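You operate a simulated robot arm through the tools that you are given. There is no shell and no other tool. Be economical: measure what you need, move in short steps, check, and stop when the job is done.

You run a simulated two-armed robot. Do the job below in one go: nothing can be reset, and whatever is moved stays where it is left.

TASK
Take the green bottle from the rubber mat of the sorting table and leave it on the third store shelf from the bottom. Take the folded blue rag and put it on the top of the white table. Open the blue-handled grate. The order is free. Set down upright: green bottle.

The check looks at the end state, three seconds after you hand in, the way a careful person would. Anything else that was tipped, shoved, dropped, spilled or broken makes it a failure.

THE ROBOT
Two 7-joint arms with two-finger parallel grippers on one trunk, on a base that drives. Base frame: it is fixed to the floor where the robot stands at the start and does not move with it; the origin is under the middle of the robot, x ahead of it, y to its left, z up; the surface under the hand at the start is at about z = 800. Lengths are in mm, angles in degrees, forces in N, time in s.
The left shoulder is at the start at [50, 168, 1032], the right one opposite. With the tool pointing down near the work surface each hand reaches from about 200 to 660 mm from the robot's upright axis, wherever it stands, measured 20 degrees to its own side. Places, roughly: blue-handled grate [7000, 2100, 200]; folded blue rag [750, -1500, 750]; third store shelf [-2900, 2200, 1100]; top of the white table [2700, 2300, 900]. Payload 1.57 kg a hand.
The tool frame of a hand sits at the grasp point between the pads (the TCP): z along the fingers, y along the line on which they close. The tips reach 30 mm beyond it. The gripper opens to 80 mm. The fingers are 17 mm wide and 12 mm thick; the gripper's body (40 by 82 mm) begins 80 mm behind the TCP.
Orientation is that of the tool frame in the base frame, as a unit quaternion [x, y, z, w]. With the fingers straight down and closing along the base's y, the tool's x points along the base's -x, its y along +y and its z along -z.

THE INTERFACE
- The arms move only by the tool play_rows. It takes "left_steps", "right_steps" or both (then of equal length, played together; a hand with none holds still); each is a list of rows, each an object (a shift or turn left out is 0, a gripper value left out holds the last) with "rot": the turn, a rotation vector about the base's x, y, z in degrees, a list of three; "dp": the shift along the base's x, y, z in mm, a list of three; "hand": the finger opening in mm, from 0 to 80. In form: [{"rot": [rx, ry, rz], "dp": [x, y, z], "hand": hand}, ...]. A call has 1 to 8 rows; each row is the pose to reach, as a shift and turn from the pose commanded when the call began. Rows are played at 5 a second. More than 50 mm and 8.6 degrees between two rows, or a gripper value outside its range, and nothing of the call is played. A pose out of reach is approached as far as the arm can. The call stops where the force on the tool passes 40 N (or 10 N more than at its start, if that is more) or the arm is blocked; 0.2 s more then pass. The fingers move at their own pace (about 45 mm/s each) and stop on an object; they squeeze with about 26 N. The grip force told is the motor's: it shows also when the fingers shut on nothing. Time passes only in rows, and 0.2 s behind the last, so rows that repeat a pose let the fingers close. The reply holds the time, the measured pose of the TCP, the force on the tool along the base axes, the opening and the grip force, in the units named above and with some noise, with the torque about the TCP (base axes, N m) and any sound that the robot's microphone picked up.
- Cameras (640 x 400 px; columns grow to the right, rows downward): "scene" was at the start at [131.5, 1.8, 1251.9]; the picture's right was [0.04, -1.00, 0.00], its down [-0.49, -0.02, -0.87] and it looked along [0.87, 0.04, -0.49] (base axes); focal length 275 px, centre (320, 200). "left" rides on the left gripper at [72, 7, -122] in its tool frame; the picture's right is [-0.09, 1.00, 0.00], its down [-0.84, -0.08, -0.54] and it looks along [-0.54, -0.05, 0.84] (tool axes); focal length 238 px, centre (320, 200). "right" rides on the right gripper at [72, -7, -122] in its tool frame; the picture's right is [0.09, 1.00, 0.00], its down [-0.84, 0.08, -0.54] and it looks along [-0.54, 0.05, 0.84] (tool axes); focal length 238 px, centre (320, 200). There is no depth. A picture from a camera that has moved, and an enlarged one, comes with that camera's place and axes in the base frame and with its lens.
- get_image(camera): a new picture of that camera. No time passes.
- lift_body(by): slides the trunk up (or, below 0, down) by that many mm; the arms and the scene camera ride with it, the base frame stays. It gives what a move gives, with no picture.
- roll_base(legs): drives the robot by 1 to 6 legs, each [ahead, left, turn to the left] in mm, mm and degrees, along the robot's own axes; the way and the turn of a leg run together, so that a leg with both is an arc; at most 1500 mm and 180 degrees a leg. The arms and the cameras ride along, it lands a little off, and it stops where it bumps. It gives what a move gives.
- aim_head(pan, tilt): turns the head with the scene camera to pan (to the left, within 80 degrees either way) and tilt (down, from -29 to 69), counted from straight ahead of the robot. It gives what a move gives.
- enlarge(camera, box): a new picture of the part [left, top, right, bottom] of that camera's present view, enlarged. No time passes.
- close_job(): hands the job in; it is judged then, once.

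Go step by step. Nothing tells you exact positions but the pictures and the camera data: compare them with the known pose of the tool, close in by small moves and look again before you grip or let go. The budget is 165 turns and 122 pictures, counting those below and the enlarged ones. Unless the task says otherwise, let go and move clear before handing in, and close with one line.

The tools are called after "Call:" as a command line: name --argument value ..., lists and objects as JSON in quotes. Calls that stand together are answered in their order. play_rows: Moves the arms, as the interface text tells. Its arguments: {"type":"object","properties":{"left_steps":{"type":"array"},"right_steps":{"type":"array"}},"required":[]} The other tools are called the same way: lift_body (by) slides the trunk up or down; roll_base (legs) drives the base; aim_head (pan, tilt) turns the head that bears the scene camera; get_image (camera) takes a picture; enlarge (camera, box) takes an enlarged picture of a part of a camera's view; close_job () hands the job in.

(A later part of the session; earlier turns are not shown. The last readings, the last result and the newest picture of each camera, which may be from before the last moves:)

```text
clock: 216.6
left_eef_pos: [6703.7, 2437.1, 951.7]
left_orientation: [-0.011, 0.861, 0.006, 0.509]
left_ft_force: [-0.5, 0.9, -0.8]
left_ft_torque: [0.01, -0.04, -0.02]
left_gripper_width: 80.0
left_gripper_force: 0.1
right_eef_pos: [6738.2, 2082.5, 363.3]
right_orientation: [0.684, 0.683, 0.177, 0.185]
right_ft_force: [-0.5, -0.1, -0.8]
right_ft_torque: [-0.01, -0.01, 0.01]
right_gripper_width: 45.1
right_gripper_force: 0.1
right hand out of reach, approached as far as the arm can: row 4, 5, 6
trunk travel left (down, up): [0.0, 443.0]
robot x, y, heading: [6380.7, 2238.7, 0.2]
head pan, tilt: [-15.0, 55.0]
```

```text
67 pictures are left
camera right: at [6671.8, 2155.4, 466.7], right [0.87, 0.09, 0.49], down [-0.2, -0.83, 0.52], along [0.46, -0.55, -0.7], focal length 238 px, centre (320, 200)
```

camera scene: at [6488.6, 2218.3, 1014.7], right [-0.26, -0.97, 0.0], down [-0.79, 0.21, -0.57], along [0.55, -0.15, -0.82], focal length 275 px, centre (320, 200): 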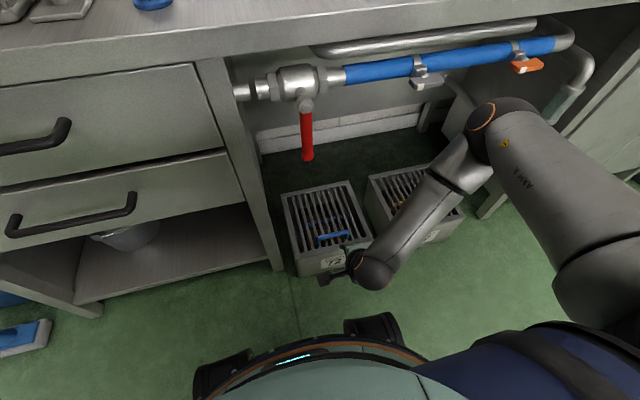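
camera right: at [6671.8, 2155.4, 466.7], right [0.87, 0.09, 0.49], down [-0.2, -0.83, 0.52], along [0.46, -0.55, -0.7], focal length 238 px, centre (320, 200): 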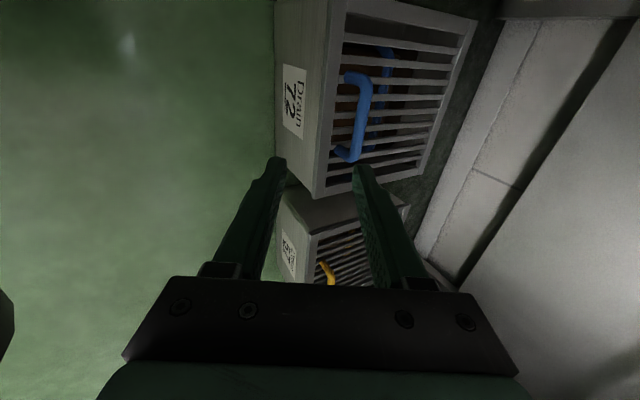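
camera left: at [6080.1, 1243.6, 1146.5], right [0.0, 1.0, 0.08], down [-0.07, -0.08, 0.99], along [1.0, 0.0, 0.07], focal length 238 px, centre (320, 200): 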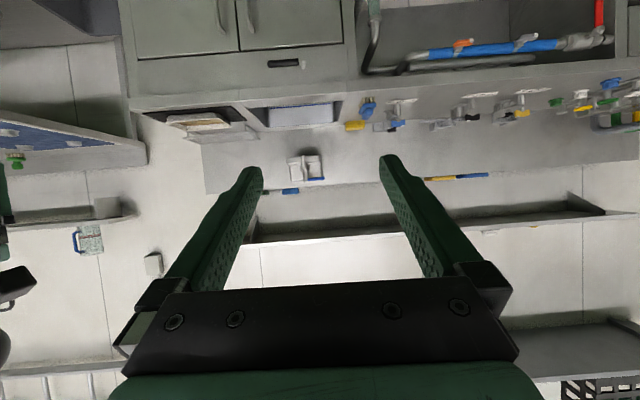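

The arm is folded near its limit here, so I'm moving on toward the handle, where it has more room, to a pose just above and in front of the bar.

Call:
play_rows --right_steps '[{"dp": [40, 0, 0]}, {"dp": [80, 0, -10]}, {"dp": [100, 0, -30]}, {"dp": [108, 0, -45]}, {"dp": [108, 0, -45]}]'

Call:
get_image --camera "right"

Call:
get_image --camera "scene"

```text
clock: 217.8
left_eef_pos: [6703.7, 2438.3, 950.9]
left_orientation: [-0.011, 0.861, 0.006, 0.509]
left_ft_force: [-0.6, -0.1, 0.5]
left_ft_torque: [-0.01, 0.02, -0.02]
left_gripper_width: 80.0
left_gripper_force: 0.1
right_eef_pos: [6845.7, 2083.9, 315.2]
right_orientation: [0.682, 0.683, 0.184, 0.184]
right_ft_force: [-0.7, -0.7, 0.2]
right_ft_torque: [0.02, -0.03, 0.01]
right_gripper_width: 45.1
right_gripper_force: 0.2
trunk travel left (down, up): [0.0, 443.0]
robot x, y, heading: [6378.2, 2237.9, -0.1]
head pan, tilt: [-15.0, 55.0]
```

```text
66 pictures are left
camera right: at [6777.5, 2156.0, 418.9], right [0.86, 0.09, 0.5], down [-0.2, -0.84, 0.51], along [0.47, -0.54, -0.7], focal length 238 px, centre (320, 200)
```

right: 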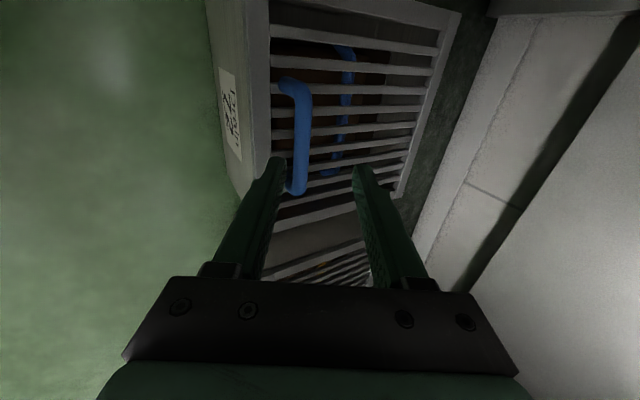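

```text
65 pictures are left
camera scene: at [6488.8, 2218.0, 1014.6], right [-0.26, -0.97, 0.0], down [-0.79, 0.21, -0.57], along [0.55, -0.15, -0.82], focal length 275 px, centre (320, 200)
```

scene: 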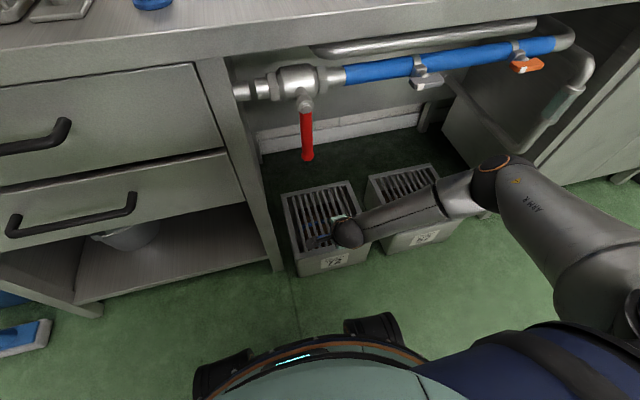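

The arm reached this pose fine, and the bar is at x≈6870, y 2036–2130. I'll move closer in a short step and look again.

Call:
play_rows --right_steps '[{"dp": [3, -2, -10]}, {"dp": [8, -4, -25]}, {"dp": [12, -4, -40]}]'

Call:
get_image --camera "right"

Call:
enlarge --camera "scene" --box '[260, 160, 400, 290]'

```text
clock: 218.6
left_eef_pos: [6703.1, 2437.7, 951.5]
left_orientation: [-0.012, 0.86, 0.006, 0.51]
left_ft_force: [-0.2, 0.3, -0.6]
left_ft_torque: [0.02, 0.01, -0.01]
left_gripper_width: 80.0
left_gripper_force: 0.0
right_eef_pos: [6857.5, 2079.9, 274.5]
right_orientation: [0.682, 0.683, 0.185, 0.184]
right_ft_force: [0.2, -0.9, 0.2]
right_ft_torque: [0.02, 0.0, 0.01]
right_gripper_width: 45.0
right_gripper_force: 0.1
trunk travel left (down, up): [0.0, 443.0]
robot x, y, heading: [6375.8, 2240.5, 0.1]
head pan, tilt: [-15.0, 55.0]
```

```text
64 pictures are left
camera right: at [6789.9, 2150.2, 378.7], right [0.86, 0.09, 0.5], down [-0.2, -0.84, 0.51], along [0.47, -0.54, -0.7], focal length 238 px, centre (320, 200)
```

right: 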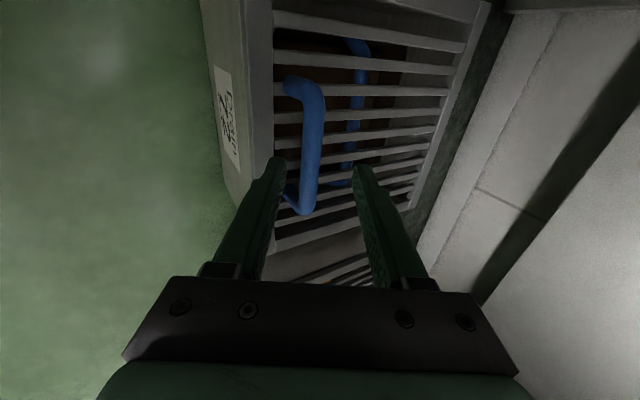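

```text
3.08 times, centred on (330, 225) of scene
camera zoom: at [6488.7, 2218.0, 1014.7], right [-0.26, -0.97, 0.0], down [-0.79, 0.21, -0.57], along [0.55, -0.15, -0.82], focal length 847 px, centre (289, 123)
```

zoom: 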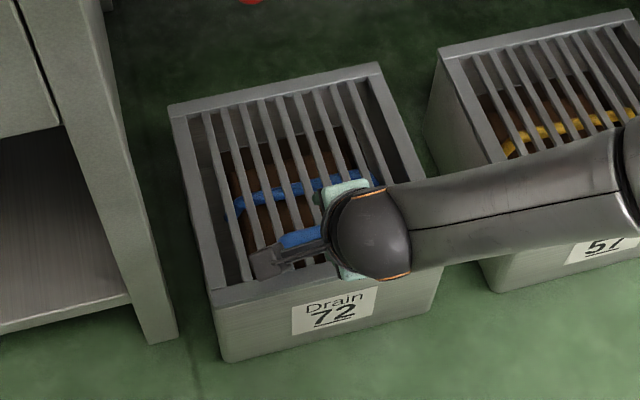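

The bar lies nearly centred between the fingers, 38 mm ahead of the grasp point. I'll advance 28 mm and close.

Call:
play_rows --right_steps '[{"dp": [0, 1, -8]}, {"dp": [4, 2, -16]}, {"dp": [10, 2, -27]}, {"dp": [10, 2, -27]}]'

Call:
get_image --camera "right"

```text
clock: 219.6
left_eef_pos: [6702.4, 2438.3, 950.0]
left_orientation: [-0.011, 0.86, 0.006, 0.51]
left_ft_force: [0.1, 0.4, 0.0]
left_ft_torque: [-0.03, -0.03, -0.02]
left_gripper_width: 80.3
left_gripper_force: 0.1
right_eef_pos: [6866.3, 2081.0, 248.3]
right_orientation: [0.683, 0.683, 0.184, 0.185]
right_ft_force: [-0.1, -0.7, 0.0]
right_ft_torque: [-0.01, -0.01, -0.04]
right_gripper_width: 44.8
right_gripper_force: 0.0
trunk travel left (down, up): [0.0, 443.0]
robot x, y, heading: [6380.3, 2236.9, 0.3]
head pan, tilt: [-15.0, 55.0]
```

```text
62 pictures are left
camera right: at [6799.9, 2152.8, 352.2], right [0.86, 0.09, 0.5], down [-0.2, -0.84, 0.51], along [0.47, -0.54, -0.7], focal length 238 px, centre (320, 200)
```

right: 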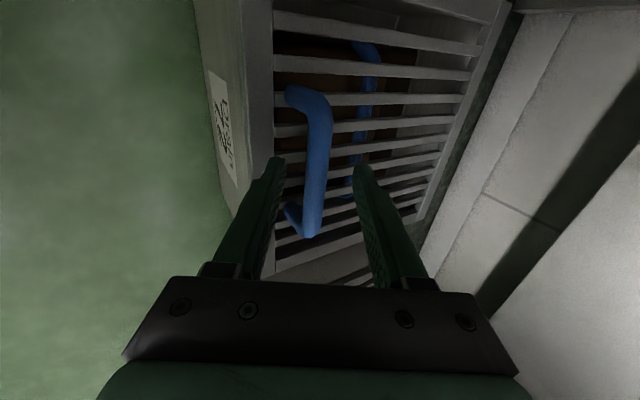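

The bar is centred between the fingers. Closing on it.

Call:
play_rows --right_steps '[{"hand": 5}, {"hand": 5}, {"hand": 5}, {"hand": 5}]'

Call:
get_image --camera "right"

```text
clock: 220.6
left_eef_pos: [6704.1, 2437.8, 951.7]
left_orientation: [-0.011, 0.86, 0.006, 0.509]
left_ft_force: [0.3, 0.3, -0.1]
left_ft_torque: [0.01, 0.02, -0.02]
left_gripper_width: 80.0
left_gripper_force: 0.0
right_eef_pos: [6864.9, 2082.0, 247.3]
right_orientation: [0.683, 0.684, 0.183, 0.183]
right_ft_force: [-11.7, -0.5, -2.4]
right_ft_torque: [-0.04, 0.34, -0.35]
right_gripper_width: 15.5
right_gripper_force: 30.6
trunk travel left (down, up): [0.0, 443.0]
robot x, y, heading: [6378.0, 2238.3, 0.1]
head pan, tilt: [-15.0, 55.0]
```

```text
61 pictures are left
camera right: at [6798.2, 2153.0, 351.2], right [0.86, 0.09, 0.5], down [-0.2, -0.84, 0.51], along [0.46, -0.54, -0.7], focal length 238 px, centre (320, 200)
```

right: 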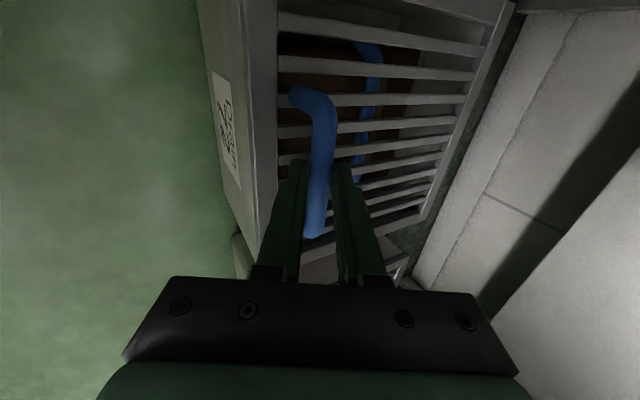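

The bar is held (15.5 mm). I'll lift gently to feel how the grate moves.

Call:
play_rows --right_steps '[{"dp": [-1, 0, 4]}, {"dp": [-1, 0, 10]}, {"dp": [-1, 0, 16]}, {"dp": [0, 0, 22]}]'

Call:
get_image --camera "right"

Call:
enlarge --camera "scene" --box '[260, 160, 400, 290]'

```text
clock: 221.6
left_eef_pos: [6704.6, 2439.3, 951.0]
left_orientation: [-0.012, 0.861, 0.007, 0.509]
left_ft_force: [-0.5, -0.7, -1.1]
left_ft_torque: [-0.04, -0.01, -0.02]
left_gripper_width: 79.9
left_gripper_force: 0.2
right_eef_pos: [6870.0, 2082.0, 272.5]
right_orientation: [0.682, 0.682, 0.186, 0.185]
right_ft_force: [10.8, 1.7, -10.5]
right_ft_torque: [0.42, -0.1, -0.17]
right_gripper_width: 15.7
right_gripper_force: 31.5
trunk travel left (down, up): [0.0, 443.0]
robot x, y, heading: [6375.9, 2238.3, -0.1]
head pan, tilt: [-15.0, 55.0]
```

```text
60 pictures are left
camera right: at [6802.3, 2153.0, 375.2], right [0.86, 0.09, 0.51], down [-0.21, -0.84, 0.51], along [0.47, -0.54, -0.7], focal length 238 px, centre (320, 200)
```

right: 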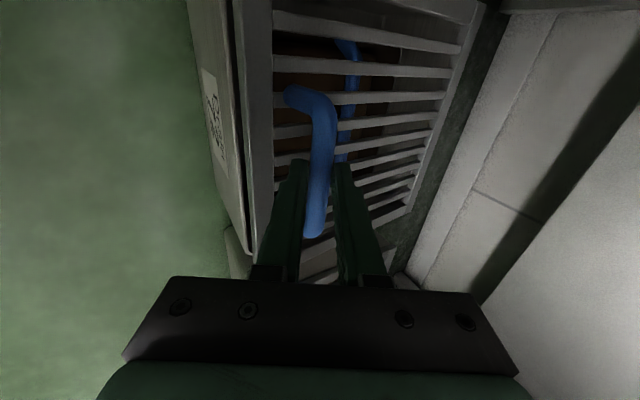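

```text
3.08 times, centred on (330, 225) of scene
camera zoom: at [6489.6, 2217.8, 1014.4], right [-0.26, -0.97, 0.0], down [-0.79, 0.21, -0.57], along [0.55, -0.15, -0.82], focal length 847 px, centre (289, 123)
```

zoom: 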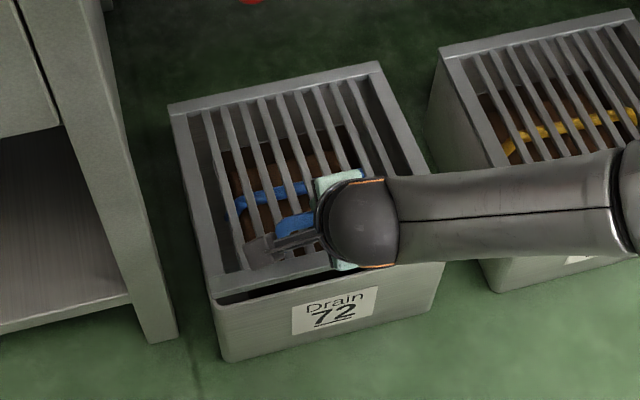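

It is hinged at the back (hinge near x≈7085, z≈200), and the front is rising. I'll follow that arc to about 30°.

Call:
play_rows --right_steps '[{"dp": [6, 0, 5]}, {"dp": [11, 0, 18]}, {"dp": [17, 0, 32]}, {"dp": [24, 0, 44]}, {"dp": [30, 0, 55]}, {"dp": [39, 0, 67]}, {"dp": [48, 0, 79]}]'

Call:
get_image --camera "right"

Call:
get_image --camera "scene"

```text
clock: 222.8
left_eef_pos: [6702.9, 2436.5, 951.3]
left_orientation: [-0.011, 0.859, 0.006, 0.511]
left_ft_force: [-0.2, 0.5, -0.4]
left_ft_torque: [-0.03, -0.01, 0.04]
left_gripper_width: 79.9
left_gripper_force: 0.0
right_eef_pos: [6887.3, 2081.1, 317.0]
right_orientation: [0.684, 0.684, 0.179, 0.18]
right_ft_force: [-4.0, -0.4, 1.0]
right_ft_torque: [0.06, -0.07, -0.39]
right_gripper_width: 15.6
right_gripper_force: 31.8
trunk travel left (down, up): [0.0, 443.0]
robot x, y, heading: [6377.6, 2238.4, -0.0]
head pan, tilt: [-15.0, 55.0]
stopped in row 5 (right hand): the force on the tool passed its limit at 42 N (the readings are from after the stop); the commanded pose is now the measured one
```

```text
58 pictures are left
camera right: at [6822.1, 2153.5, 421.3], right [0.87, 0.09, 0.49], down [-0.2, -0.84, 0.51], along [0.46, -0.54, -0.71], focal length 238 px, centre (320, 200)
```

right: 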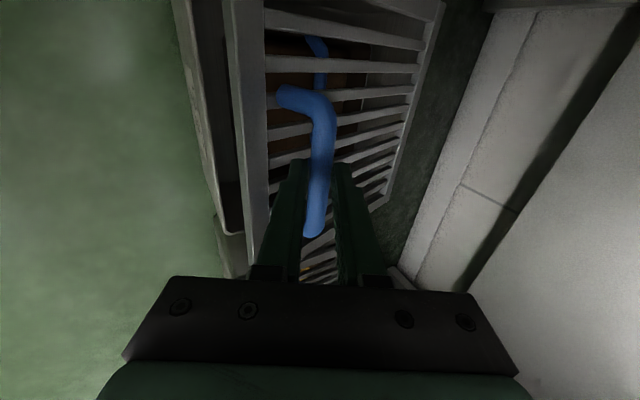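

```text
57 pictures are left
camera scene: at [6488.0, 2217.9, 1014.6], right [-0.26, -0.97, 0.0], down [-0.79, 0.21, -0.57], along [0.55, -0.15, -0.82], focal length 275 px, centre (320, 200)
```

scene: 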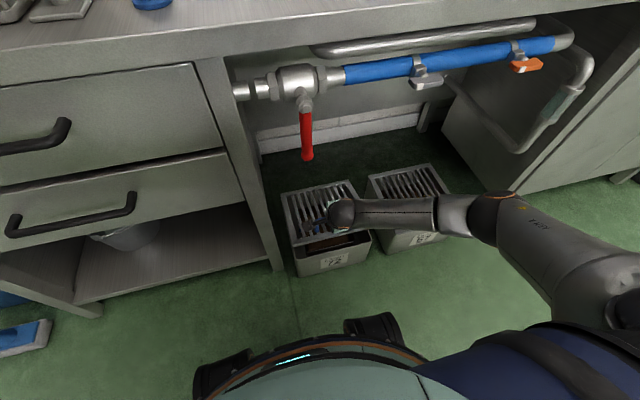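

The grate is about 19° open, and the stop came from a small arc mismatch. The refit gives a radius of about 222 mm, and at rest there is almost no load, so the hinge may hold by friction. I'll continue in finer steps.

Call:
play_rows --right_steps '[{"dp": [4.5, 0, 8]}, {"dp": [9.2, 0, 16]}, {"dp": [14.5, 0, 24]}, {"dp": [20.2, 0, 32]}, {"dp": [26, 0, 39.5]}, {"dp": [32.5, 0, 47]}]'

```text
clock: 224.1
left_eef_pos: [6702.0, 2436.1, 951.7]
left_orientation: [-0.01, 0.86, 0.005, 0.51]
left_ft_force: [0.3, 0.1, 0.0]
left_ft_torque: [0.02, 0.0, 0.01]
left_gripper_width: 79.8
left_gripper_force: 0.0
right_eef_pos: [6913.8, 2081.6, 358.3]
right_orientation: [0.685, 0.684, 0.177, 0.179]
right_ft_force: [-10.5, -1.1, 8.7]
right_ft_torque: [0.07, 0.02, -0.36]
right_gripper_width: 15.3
right_gripper_force: 30.8
trunk travel left (down, up): [0.0, 443.0]
robot x, y, heading: [6373.8, 2238.8, -0.1]
head pan, tilt: [-15.0, 55.0]
stopped in row 6 (right hand): the force on the tool passed its limit at 42 N (the readings are from after the stop); the commanded pose is now the measured one
```

The residual force points radially outward, so the radius is about 239 mm. I'll refit and go on.

Call:
play_rows --right_steps '[{"dp": [4, 0, 7]}, {"dp": [9, 0, 13]}, {"dp": [14, 0, 18.5]}, {"dp": [19, 0, 23.5]}, {"dp": [24.5, 0, 28.5]}, {"dp": [30, 0, 33.3]}, {"dp": [35.5, 0, 38]}]'

Call:
get_image --camera "scene"

Call:
get_image --camera "right"

```text
clock: 225.7
left_eef_pos: [6701.5, 2436.4, 950.9]
left_orientation: [-0.011, 0.859, 0.006, 0.512]
left_ft_force: [0.2, 0.0, 0.3]
left_ft_torque: [-0.01, 0.0, 0.02]
left_gripper_width: 80.1
left_gripper_force: 0.1
right_eef_pos: [6951.3, 2080.9, 397.8]
right_orientation: [0.685, 0.683, 0.178, 0.18]
right_ft_force: [-22.9, -1.7, 16.7]
right_ft_torque: [-0.46, 0.43, -0.31]
right_gripper_width: 13.5
right_gripper_force: 30.5
trunk travel left (down, up): [0.0, 443.0]
robot x, y, heading: [6374.2, 2238.2, -0.2]
head pan, tilt: [-15.0, 55.0]
```

```text
56 pictures are left
camera scene: at [6486.4, 2218.1, 1015.0], right [-0.26, -0.97, 0.0], down [-0.79, 0.21, -0.58], along [0.56, -0.15, -0.82], focal length 275 px, centre (320, 200)
```

scene: 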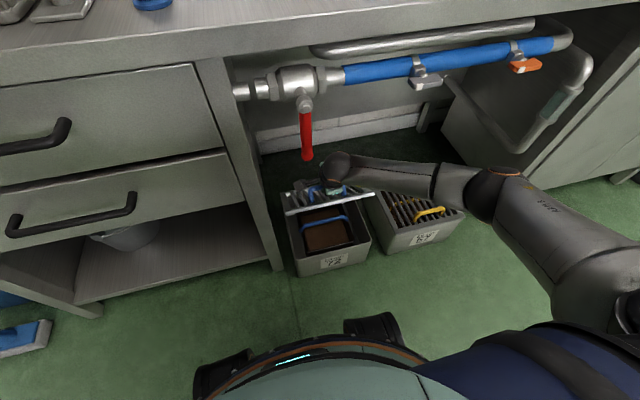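

```text
55 pictures are left
camera right: at [6885.1, 2153.8, 502.9], right [0.87, 0.09, 0.49], down [-0.2, -0.83, 0.51], along [0.45, -0.54, -0.71], focal length 238 px, centre (320, 200)
```

right: 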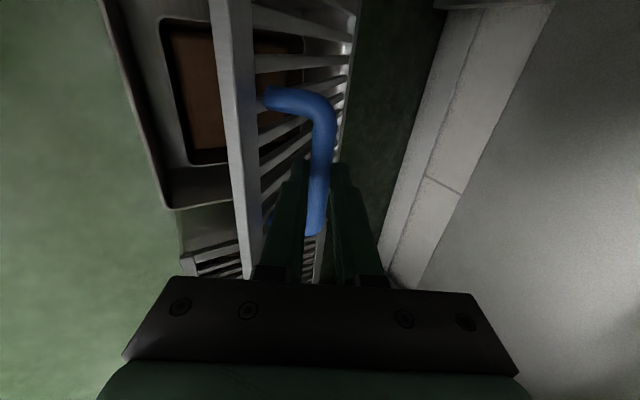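

The grate is about 40° open, with the drain basket visible inside. Forces are only radial, so I'll ease outward and continue on a slightly larger arc.

Call:
play_rows --right_steps '[{"dp": [-2, 0, 3]}, {"dp": [3, 0, 7.5], "rot": [0, -1.5, 0]}, {"dp": [8.5, 0, 12], "rot": [0, -3, 0]}, {"dp": [14, 0, 16], "rot": [0, -4.5, 0]}, {"dp": [19.5, 0, 20], "rot": [0, -6, 0]}, {"dp": [25, 0, 23.8], "rot": [0, -7.5, 0]}, {"dp": [31, 0, 27.6], "rot": [0, -9, 0]}]'

Call:
get_image --camera "scene"

Call:
get_image --camera "right"

```text
clock: 227.3
left_eef_pos: [6702.6, 2437.3, 952.2]
left_orientation: [-0.012, 0.86, 0.006, 0.51]
left_ft_force: [-0.6, -0.7, -0.6]
left_ft_torque: [-0.01, 0.02, -0.01]
left_gripper_width: 80.1
left_gripper_force: 0.1
right_eef_pos: [6981.5, 2081.9, 425.4]
right_orientation: [0.668, 0.668, 0.231, 0.232]
right_ft_force: [-12.3, 2.2, 8.5]
right_ft_torque: [0.08, 0.2, 0.05]
right_gripper_width: 8.7
right_gripper_force: 2.5
trunk travel left (down, up): [0.0, 443.0]
robot x, y, heading: [6373.9, 2239.5, -0.2]
head pan, tilt: [-15.0, 55.0]
```

```text
54 pictures are left
camera scene: at [6487.1, 2218.0, 1014.7], right [-0.26, -0.97, 0.0], down [-0.79, 0.21, -0.57], along [0.55, -0.15, -0.82], focal length 275 px, centre (320, 200)
```

scene: 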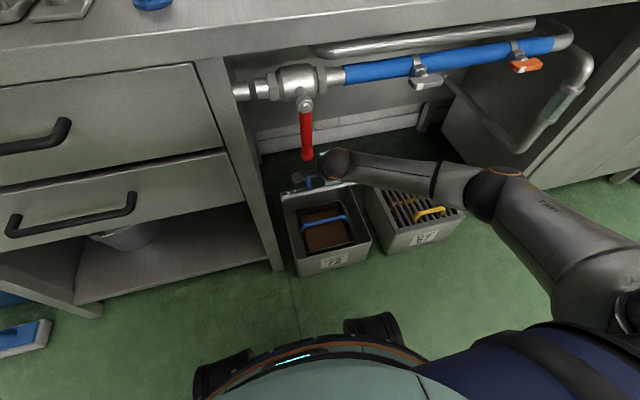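

```text
53 pictures are left
camera right: at [6900.7, 2154.7, 517.8], right [0.78, 0.09, 0.62], down [-0.28, -0.84, 0.47], along [0.56, -0.54, -0.63], focal length 238 px, centre (320, 200)
```

right: 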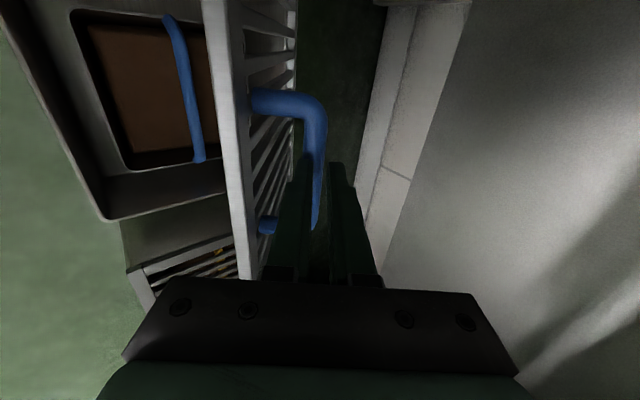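

Call:
enlarge --camera "scene" --box '[250, 120, 410, 280]'

Call:
enlarge --camera "right" --box '[200, 60, 420, 300]'

```text
2.50 times, centred on (330, 200) of scene
camera zoom: at [6487.1, 2218.0, 1014.7], right [-0.26, -0.97, 0.0], down [-0.79, 0.21, -0.57], along [0.55, -0.15, -0.82], focal length 688 px, centre (295, 200)
```

zoom: 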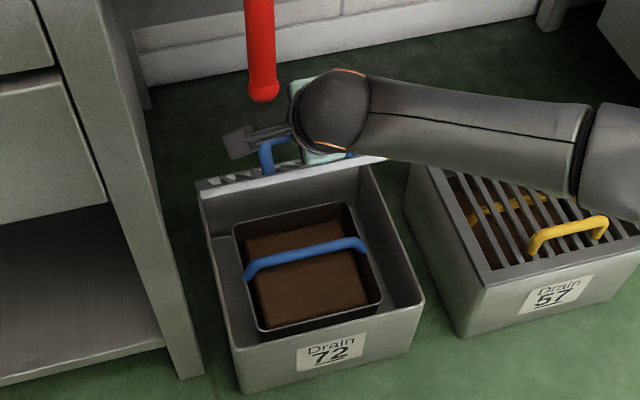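

```text
1.67 times, centred on (310, 180) of right
camera zoom: at [6900.7, 2154.7, 517.8], right [0.78, 0.09, 0.62], down [-0.28, -0.84, 0.47], along [0.56, -0.54, -0.63], focal length 397 px, centre (337, 233)
```

zoom: 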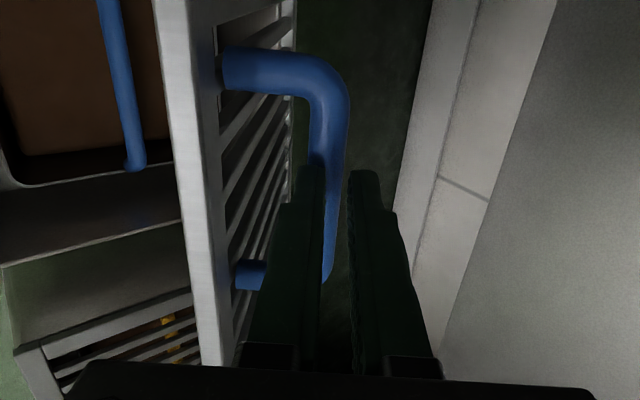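

The grate is about 55° open, and the bar has slid toward the fingertips. I'll open the fingers slightly to see whether the grate stays up by itself; the near finger still backs it.

Call:
play_rows --right_steps '[{"hand": 36}, {"hand": 36}, {"hand": 36}, {"hand": 36}]'

Call:
get_image --camera "right"

```text
clock: 228.3
left_eef_pos: [6701.6, 2436.6, 950.8]
left_orientation: [-0.01, 0.859, 0.005, 0.511]
left_ft_force: [-0.5, 0.2, 1.1]
left_ft_torque: [-0.01, -0.01, 0.03]
left_gripper_width: 80.2
left_gripper_force: 0.0
right_eef_pos: [6982.1, 2082.6, 427.4]
right_orientation: [0.669, 0.667, 0.231, 0.233]
right_ft_force: [-10.7, 1.7, 20.3]
right_ft_torque: [0.15, 0.24, -0.05]
right_gripper_width: 32.6
right_gripper_force: 0.0
trunk travel left (down, up): [0.0, 443.0]
robot x, y, heading: [6377.6, 2241.6, 0.0]
head pan, tilt: [-15.0, 55.0]
```

```text
50 pictures are left
camera right: at [6900.7, 2154.5, 519.4], right [0.78, 0.09, 0.62], down [-0.28, -0.84, 0.47], along [0.56, -0.54, -0.63], focal length 238 px, centre (320, 200)
```

right: 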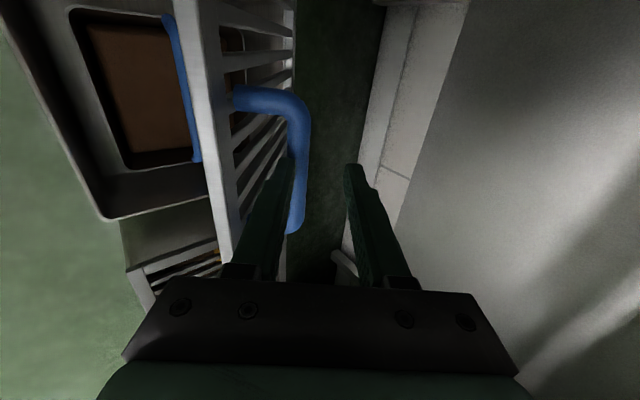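

Call:
play_rows --right_steps '[{"hand": 14}, {"hand": 14}, {"hand": 14}, {"hand": 14}]'

Call:
get_image --camera "right"

Call:
play_rows --right_steps '[{"hand": 24}, {"hand": 24}, {"hand": 24}, {"hand": 24}]'

Call:
get_image --camera "right"

```text
clock: 229.3
left_eef_pos: [6702.4, 2436.7, 951.7]
left_orientation: [-0.01, 0.859, 0.005, 0.511]
left_ft_force: [-0.3, -1.0, -0.7]
left_ft_torque: [-0.03, -0.01, 0.02]
left_gripper_width: 80.1
left_gripper_force: 0.0
right_eef_pos: [6980.7, 2082.0, 425.6]
right_orientation: [0.668, 0.668, 0.23, 0.232]
right_ft_force: [-15.0, 3.4, 14.9]
right_ft_torque: [0.23, 0.33, -0.05]
right_gripper_width: 17.0
right_gripper_force: 1.9
trunk travel left (down, up): [0.0, 443.0]
robot x, y, heading: [6378.3, 2238.2, 0.2]
head pan, tilt: [-15.0, 55.0]
```

```text
49 pictures are left
camera right: at [6900.4, 2154.5, 518.1], right [0.78, 0.09, 0.62], down [-0.28, -0.84, 0.48], along [0.56, -0.54, -0.63], focal length 238 px, centre (320, 200)
```

right: 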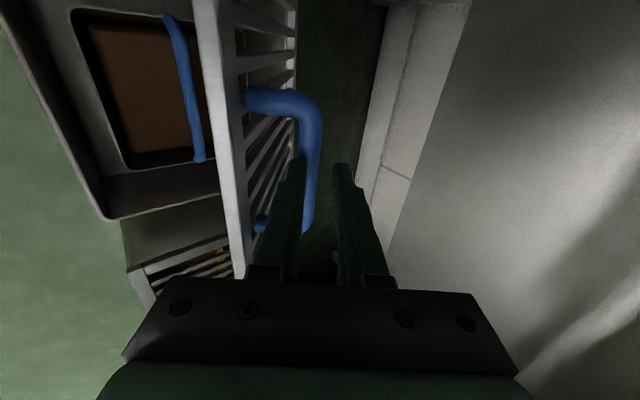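

```text
clock: 230.3
left_eef_pos: [6702.2, 2437.2, 951.4]
left_orientation: [-0.01, 0.86, 0.006, 0.51]
left_ft_force: [0.4, -0.5, -0.2]
left_ft_torque: [-0.01, 0.0, 0.0]
left_gripper_width: 80.1
left_gripper_force: 0.0
right_eef_pos: [6980.9, 2081.9, 425.4]
right_orientation: [0.669, 0.667, 0.232, 0.233]
right_ft_force: [-6.8, 4.2, 14.9]
right_ft_torque: [0.14, 0.12, 0.09]
right_gripper_width: 21.0
right_gripper_force: 0.0
trunk travel left (down, up): [0.0, 443.0]
robot x, y, heading: [6372.7, 2242.6, -0.3]
head pan, tilt: [-15.0, 55.0]
```

```text
48 pictures are left
camera right: at [6900.7, 2154.4, 518.6], right [0.78, 0.09, 0.62], down [-0.28, -0.84, 0.48], along [0.56, -0.54, -0.63], focal length 238 px, centre (320, 200)
```

right: 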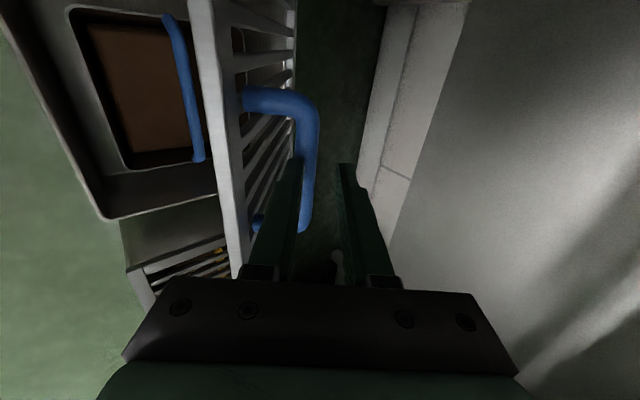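

The near finger sits between the rim and the bar. I'll back the hand out along its own axis a little and watch whether the grate holds.

Call:
play_rows --right_steps '[{"hand": 19}, {"dp": [-6, 0, 8]}, {"dp": [-12, 0, 16]}, {"dp": [-20, 0, 25]}, {"dp": [-28, 0, 35]}]'

Call:
get_image --camera "right"

Call:
get_image --camera "scene"

```text
clock: 231.5
left_eef_pos: [6702.9, 2437.3, 951.3]
left_orientation: [-0.01, 0.86, 0.006, 0.51]
left_ft_force: [0.0, 0.3, 0.3]
left_ft_torque: [-0.01, -0.02, 0.02]
left_gripper_width: 80.1
left_gripper_force: 0.1
right_eef_pos: [6953.2, 2081.5, 458.9]
right_orientation: [0.669, 0.668, 0.229, 0.232]
right_ft_force: [-0.1, 0.3, 0.7]
right_ft_torque: [0.01, 0.02, 0.0]
right_gripper_width: 19.2
right_gripper_force: 0.1
trunk travel left (down, up): [0.0, 443.0]
robot x, y, heading: [6381.8, 2238.3, -0.1]
head pan, tilt: [-15.0, 55.0]
```

```text
47 pictures are left
camera right: at [6872.3, 2154.0, 551.8], right [0.78, 0.09, 0.61], down [-0.28, -0.83, 0.48], along [0.56, -0.54, -0.63], focal length 238 px, centre (320, 200)
```

right: 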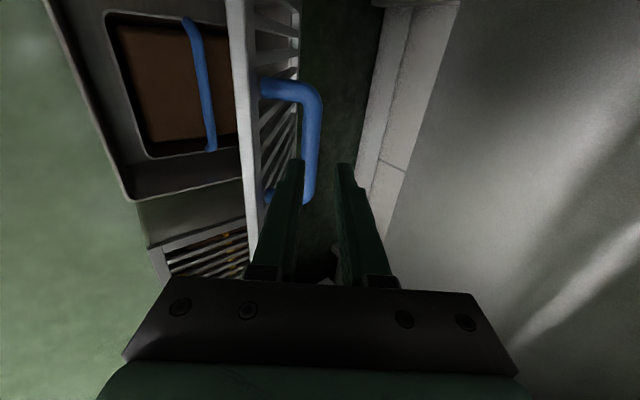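

```text
46 pictures are left
camera scene: at [6487.9, 2217.8, 1014.6], right [-0.26, -0.97, 0.0], down [-0.79, 0.21, -0.57], along [0.55, -0.15, -0.82], focal length 275 px, centre (320, 200)
```

scene: 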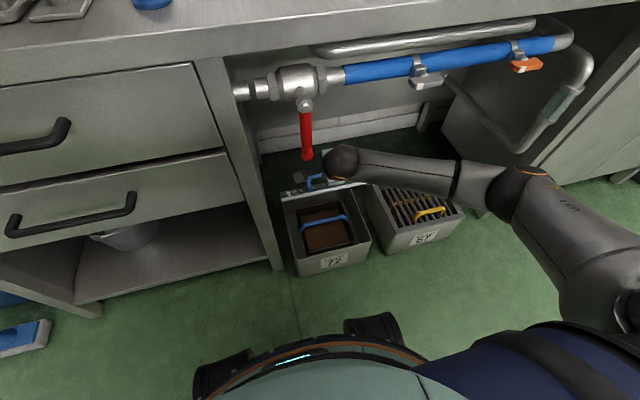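

The hand is free of load and the grate stays up on its own. I'll back out fully to see it clearly.

Call:
play_rows --right_steps '[{"dp": [-15, 0, 16]}, {"dp": [-30, 0, 30]}, {"dp": [-65, 0, 30]}, {"dp": [-110, 0, 25]}, {"dp": [-155, -20, 0]}, {"dp": [-200, -40, 0]}]'

Call:
get_image --camera "scene"

Call:
get_image --camera "right"

```text
refused: row 5 steps farther than a row can; nothing moved
```

```text
45 pictures are left
camera scene: at [6487.9, 2217.8, 1014.6], right [-0.26, -0.97, 0.0], down [-0.79, 0.21, -0.57], along [0.55, -0.15, -0.82], focal length 275 px, centre (320, 200)
```

scene: 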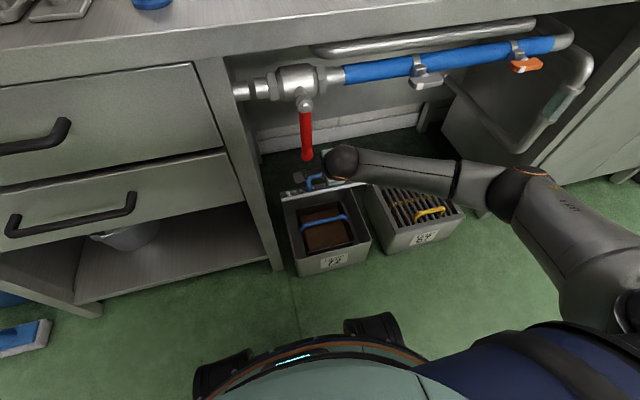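

```text
44 pictures are left
camera right: at [6872.3, 2154.0, 551.8], right [0.78, 0.09, 0.61], down [-0.28, -0.83, 0.48], along [0.56, -0.54, -0.63], focal length 238 px, centre (320, 200)
```

right: 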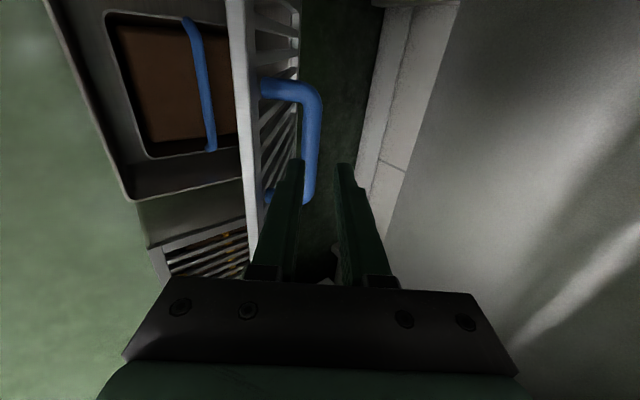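

Call:
play_rows --right_steps '[{"dp": [-15, 0, 16]}, {"dp": [-30, 0, 30]}, {"dp": [-65, 0, 30]}, {"dp": [-105, 0, 20]}, {"dp": [-145, -10, 0]}, {"dp": [-185, -20, -10]}]'

Call:
get_image --camera "scene"

Call:
get_image --camera "right"

```text
clock: 232.9
left_eef_pos: [6702.4, 2438.1, 951.1]
left_orientation: [-0.01, 0.86, 0.006, 0.511]
left_ft_force: [-0.3, -0.3, 0.4]
left_ft_torque: [0.04, -0.01, 0.02]
left_gripper_width: 80.0
left_gripper_force: 0.0
right_eef_pos: [6789.1, 2071.8, 455.2]
right_orientation: [0.671, 0.665, 0.235, 0.227]
right_ft_force: [-3.4, -6.5, -5.1]
right_ft_torque: [0.42, -0.59, 0.36]
right_gripper_width: 19.0
right_gripper_force: 0.1
right hand out of reach, approached as far as the arm can: row 6
trunk travel left (down, up): [0.0, 443.0]
robot x, y, heading: [6375.7, 2240.1, -0.1]
head pan, tilt: [-15.0, 55.0]
```

```text
43 pictures are left
camera scene: at [6487.8, 2217.1, 1014.5], right [-0.26, -0.97, 0.0], down [-0.79, 0.21, -0.57], along [0.55, -0.15, -0.82], focal length 275 px, centre (320, 200)
```

scene: 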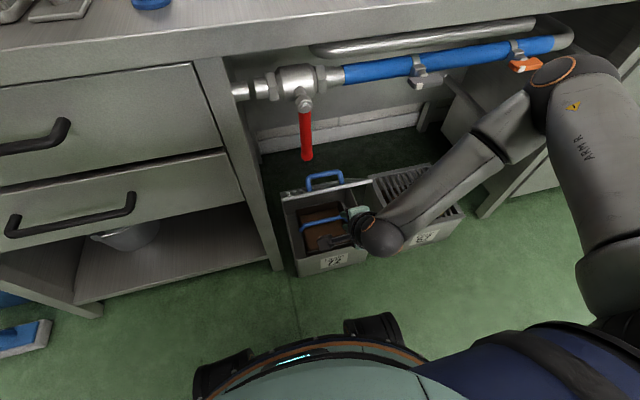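

```text
42 pictures are left
camera right: at [6708.5, 2143.6, 549.9], right [0.78, 0.08, 0.62], down [-0.28, -0.84, 0.46], along [0.56, -0.53, -0.64], focal length 238 px, centre (320, 200)
```

right: 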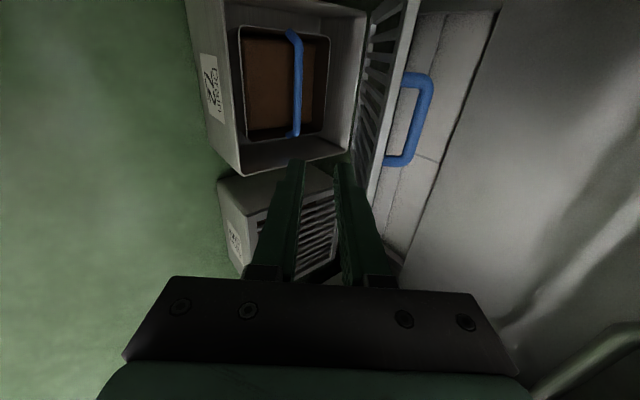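

The grate holds by itself at about 55° with the handle standing free. To open it fully I'll flatten the hand and push the front rail from underneath, away from the pipe and the red lever.

Call:
play_rows --right_steps '[{"dp": [30, 5, 0], "hand": 10}, {"dp": [55, 10, 0], "rot": [0, -6, 0]}, {"dp": [75, 15, -2], "rot": [0, -12, 0]}, {"dp": [90, 15, -4], "rot": [0, -18, 0]}, {"dp": [100, 15, -4], "rot": [0, -23, 0]}]'

Call:
get_image --camera "scene"

Call:
get_image --camera "right"

```text
clock: 234.1
left_eef_pos: [6703.6, 2437.7, 950.2]
left_orientation: [-0.01, 0.86, 0.006, 0.51]
left_ft_force: [-0.3, 0.6, 0.2]
left_ft_torque: [0.01, -0.02, 0.01]
left_gripper_width: 80.0
left_gripper_force: 0.1
right_eef_pos: [6902.7, 2139.4, 484.1]
right_orientation: [0.62, 0.605, 0.341, 0.364]
right_ft_force: [-0.4, 0.4, 0.2]
right_ft_torque: [0.04, 0.02, 0.0]
right_gripper_width: 10.1
right_gripper_force: 0.0
right hand out of reach, approached as far as the arm can: row 2, 3, 4, 5
trunk travel left (down, up): [0.0, 443.0]
robot x, y, heading: [6374.0, 2243.0, 0.1]
head pan, tilt: [-15.0, 55.0]
```

```text
41 pictures are left
camera scene: at [6487.8, 2217.7, 1014.6], right [-0.26, -0.97, 0.0], down [-0.79, 0.21, -0.57], along [0.55, -0.15, -0.82], focal length 275 px, centre (320, 200)
```

scene: 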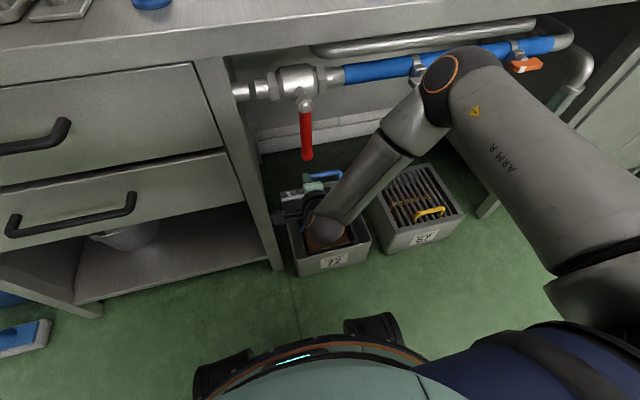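

```text
40 pictures are left
camera right: at [6795.5, 2216.6, 539.6], right [0.5, 0.09, 0.86], down [-0.46, -0.81, 0.35], along [0.73, -0.57, -0.37], focal length 238 px, centre (320, 200)
```

right: 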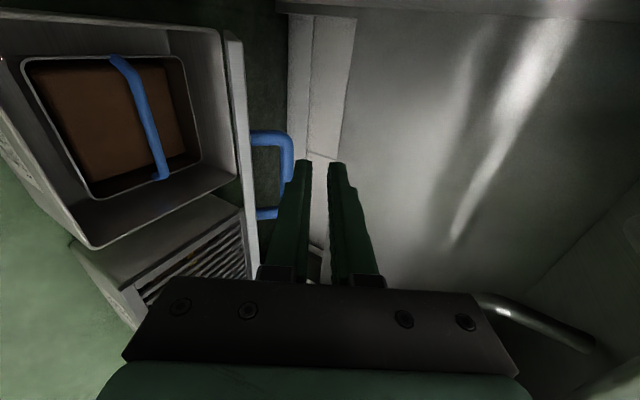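

The arm is too folded this close in and drifted sideways, without touching anything. I'll back the base off by 140 mm to give it room.

Call:
roll_base --legs '[[-140, 0, 0]]'

Call:
get_image --camera "scene"

```text
clock: 235.4
left_eef_pos: [6562.0, 2438.3, 950.4]
left_orientation: [-0.011, 0.86, 0.006, 0.51]
left_ft_force: [0.2, 0.5, -0.7]
left_ft_torque: [0.01, 0.0, 0.01]
left_gripper_width: 79.8
left_gripper_force: 0.0
right_eef_pos: [6761.1, 2140.3, 483.9]
right_orientation: [0.619, 0.607, 0.342, 0.364]
right_ft_force: [-0.3, -0.2, -0.4]
right_ft_torque: [-0.02, 0.0, -0.01]
right_gripper_width: 9.8
right_gripper_force: 0.2
trunk travel left (down, up): [0.0, 443.0]
robot x, y, heading: [6234.1, 2240.9, 0.0]
head pan, tilt: [-15.0, 55.0]
```

```text
39 pictures are left
camera scene: at [6347.8, 2218.1, 1014.6], right [-0.26, -0.97, 0.0], down [-0.79, 0.21, -0.57], along [0.55, -0.15, -0.82], focal length 275 px, centre (320, 200)
```

scene: 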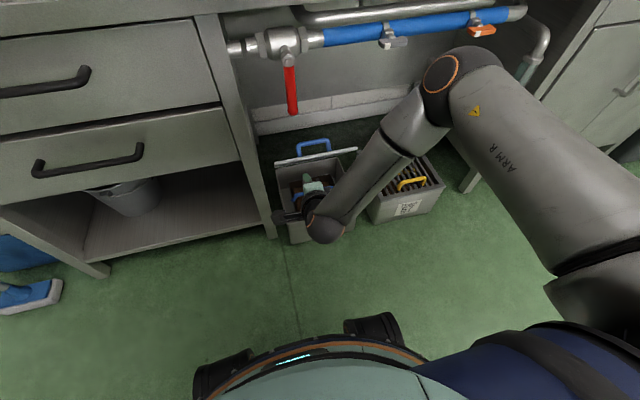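

Call:
play_rows --right_steps '[{"dp": [20, 0, 0]}, {"dp": [40, 0, 0]}, {"dp": [60, 0, 0]}]'

```text
clock: 236.2
left_eef_pos: [6561.9, 2438.5, 951.1]
left_orientation: [-0.012, 0.86, 0.007, 0.51]
left_ft_force: [0.2, 0.0, 0.1]
left_ft_torque: [0.0, 0.01, -0.02]
left_gripper_width: 79.9
left_gripper_force: 0.0
right_eef_pos: [6821.8, 2141.3, 482.2]
right_orientation: [0.619, 0.608, 0.339, 0.363]
right_ft_force: [-0.7, 0.4, -0.1]
right_ft_torque: [0.0, 0.01, -0.01]
right_gripper_width: 10.1
right_gripper_force: 0.1
trunk travel left (down, up): [0.0, 443.0]
robot x, y, heading: [6237.4, 2237.2, -0.1]
head pan, tilt: [-15.0, 55.0]
```

Call:
play_rows --right_steps '[{"dp": [0, -25, -15]}, {"dp": [0, -50, -35]}, {"dp": [20, -56, -46]}, {"dp": [40, -56, -48]}]'

Call:
get_image --camera "right"

Call:
enlarge --camera "scene" --box '[230, 60, 430, 250]'

```text
clock: 237.2
left_eef_pos: [6563.1, 2438.0, 951.1]
left_orientation: [-0.01, 0.86, 0.006, 0.51]
left_ft_force: [0.5, -0.6, 0.3]
left_ft_torque: [0.04, 0.0, 0.01]
left_gripper_width: 80.1
left_gripper_force: 0.1
right_eef_pos: [6872.1, 2104.6, 447.4]
right_orientation: [0.626, 0.606, 0.33, 0.363]
right_ft_force: [0.1, -0.3, -0.8]
right_ft_torque: [0.0, -0.02, 0.01]
right_gripper_width: 10.2
right_gripper_force: 0.0
right hand out of reach, approached as far as the arm can: row 1, 2, 3, 4
trunk travel left (down, up): [0.0, 443.0]
robot x, y, heading: [6234.6, 2238.1, 0.2]
head pan, tilt: [-15.0, 55.0]
```

```text
38 pictures are left
camera right: at [6768.0, 2183.6, 503.7], right [0.52, 0.09, 0.85], down [-0.46, -0.81, 0.37], along [0.72, -0.58, -0.38], focal length 238 px, centre (320, 200)
```

right: 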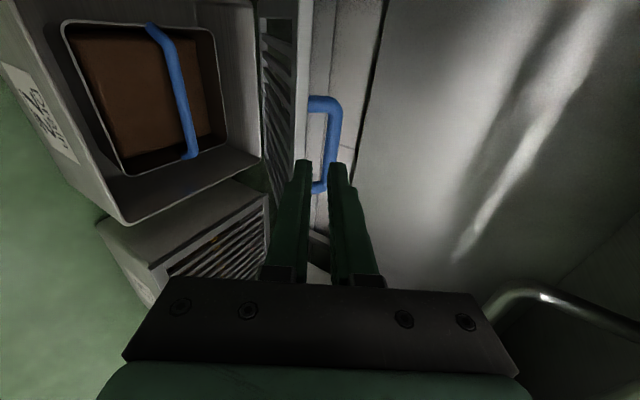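

```text
2.11 times, centred on (330, 155) of scene
camera zoom: at [6347.7, 2218.0, 1014.6], right [-0.26, -0.97, 0.0], down [-0.79, 0.21, -0.57], along [0.55, -0.15, -0.82], focal length 580 px, centre (299, 295)
```

zoom: 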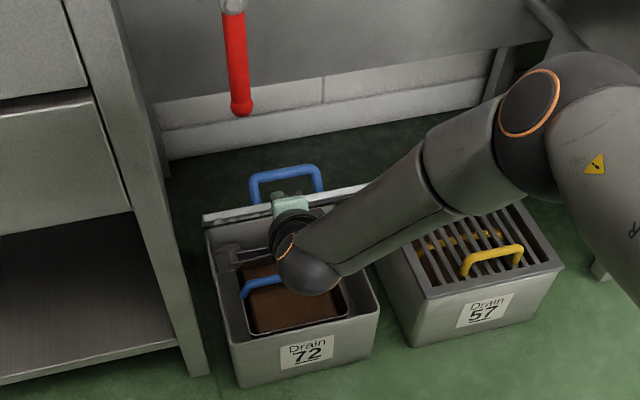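

The grate has settled near 45°, with its front rail at about [6918, ·, 397] and my fingertips about 35 mm above it. I'll back up, go lower, and then push.

Call:
play_rows --right_steps '[{"dp": [-30, 0, 0]}, {"dp": [-30, -10, -30]}, {"dp": [-30, -20, -62]}, {"dp": [-25, -20, -62]}]'

Call:
get_image --camera "right"

```text
clock: 238.2
left_eef_pos: [6562.0, 2438.0, 952.6]
left_orientation: [-0.011, 0.86, 0.006, 0.509]
left_ft_force: [-0.2, 0.9, 0.4]
left_ft_torque: [0.01, 0.0, 0.06]
left_gripper_width: 80.0
left_gripper_force: 0.1
right_eef_pos: [6867.6, 2119.0, 398.2]
right_orientation: [0.63, 0.606, 0.323, 0.364]
right_ft_force: [0.7, -0.2, 0.0]
right_ft_torque: [0.04, 0.01, -0.01]
right_gripper_width: 10.1
right_gripper_force: 0.0
right hand out of reach, approached as far as the arm can: row 1, 2, 3, 4
trunk travel left (down, up): [0.0, 443.0]
robot x, y, heading: [6240.3, 2242.4, -0.0]
head pan, tilt: [-15.0, 55.0]
```

```text
36 pictures are left
camera right: at [6764.4, 2198.7, 455.7], right [0.53, 0.09, 0.84], down [-0.47, -0.8, 0.38], along [0.71, -0.59, -0.38], focal length 238 px, centre (320, 200)
```

right: 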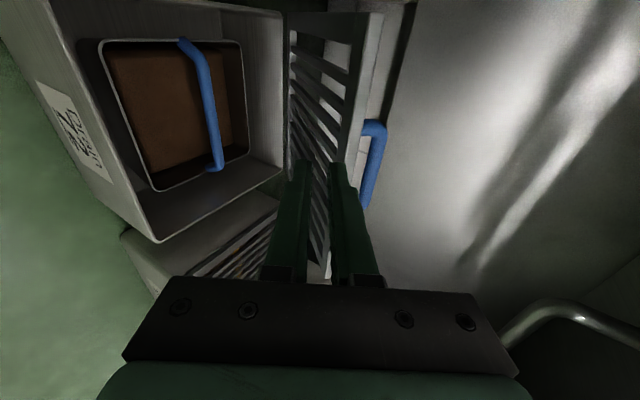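

The fingertips are now under the grate's front part. I'll push forward in small steps.

Call:
play_rows --right_steps '[{"dp": [15, 0, 0]}, {"dp": [30, 0, 0]}, {"dp": [45, 0, 2]}, {"dp": [60, 0, 6]}, {"dp": [75, 0, 10]}]'

Call:
get_image --camera "right"

Call:
get_image --camera "scene"

```text
clock: 239.4
left_eef_pos: [6559.4, 2439.7, 952.5]
left_orientation: [-0.011, 0.859, 0.006, 0.513]
left_ft_force: [-0.1, -0.1, 0.0]
left_ft_torque: [0.02, -0.01, -0.01]
left_gripper_width: 80.1
left_gripper_force: 0.1
right_eef_pos: [6941.4, 2119.7, 416.5]
right_orientation: [0.618, 0.605, 0.344, 0.365]
right_ft_force: [-25.4, 3.6, 29.6]
right_ft_torque: [0.52, -0.83, -0.11]
right_gripper_width: 21.7
right_gripper_force: 7.4
right hand out of reach, approached as far as the arm can: row 1
trunk travel left (down, up): [0.0, 443.0]
robot x, y, heading: [6236.9, 2241.0, -0.2]
head pan, tilt: [-15.0, 55.0]
```

```text
35 pictures are left
camera right: at [6834.8, 2196.1, 471.6], right [0.5, 0.09, 0.86], down [-0.46, -0.82, 0.35], along [0.74, -0.57, -0.36], focal length 238 px, centre (320, 200)
```

right: 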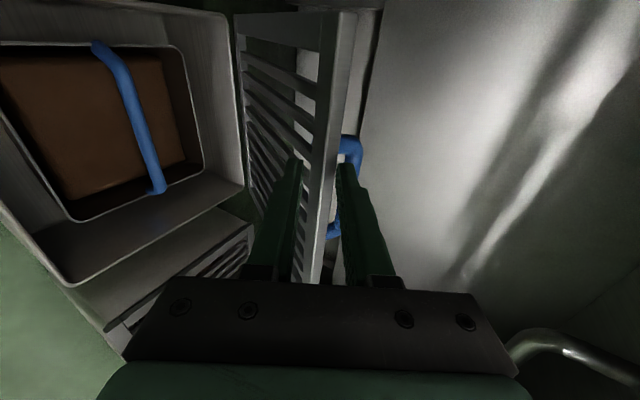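

```text
34 pictures are left
camera scene: at [6344.5, 2218.6, 1015.5], right [-0.26, -0.97, 0.0], down [-0.79, 0.21, -0.58], along [0.56, -0.15, -0.82], focal length 275 px, centre (320, 200)
```

scene: 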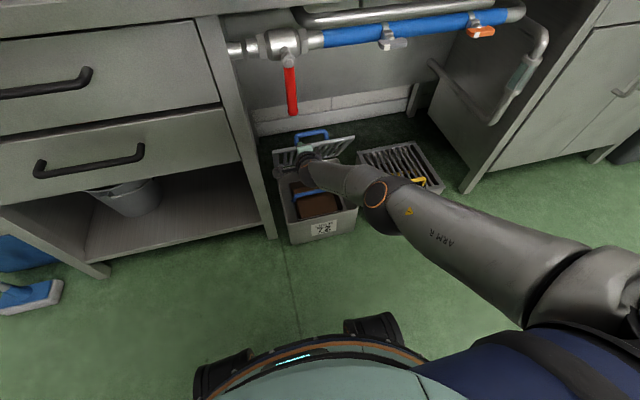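

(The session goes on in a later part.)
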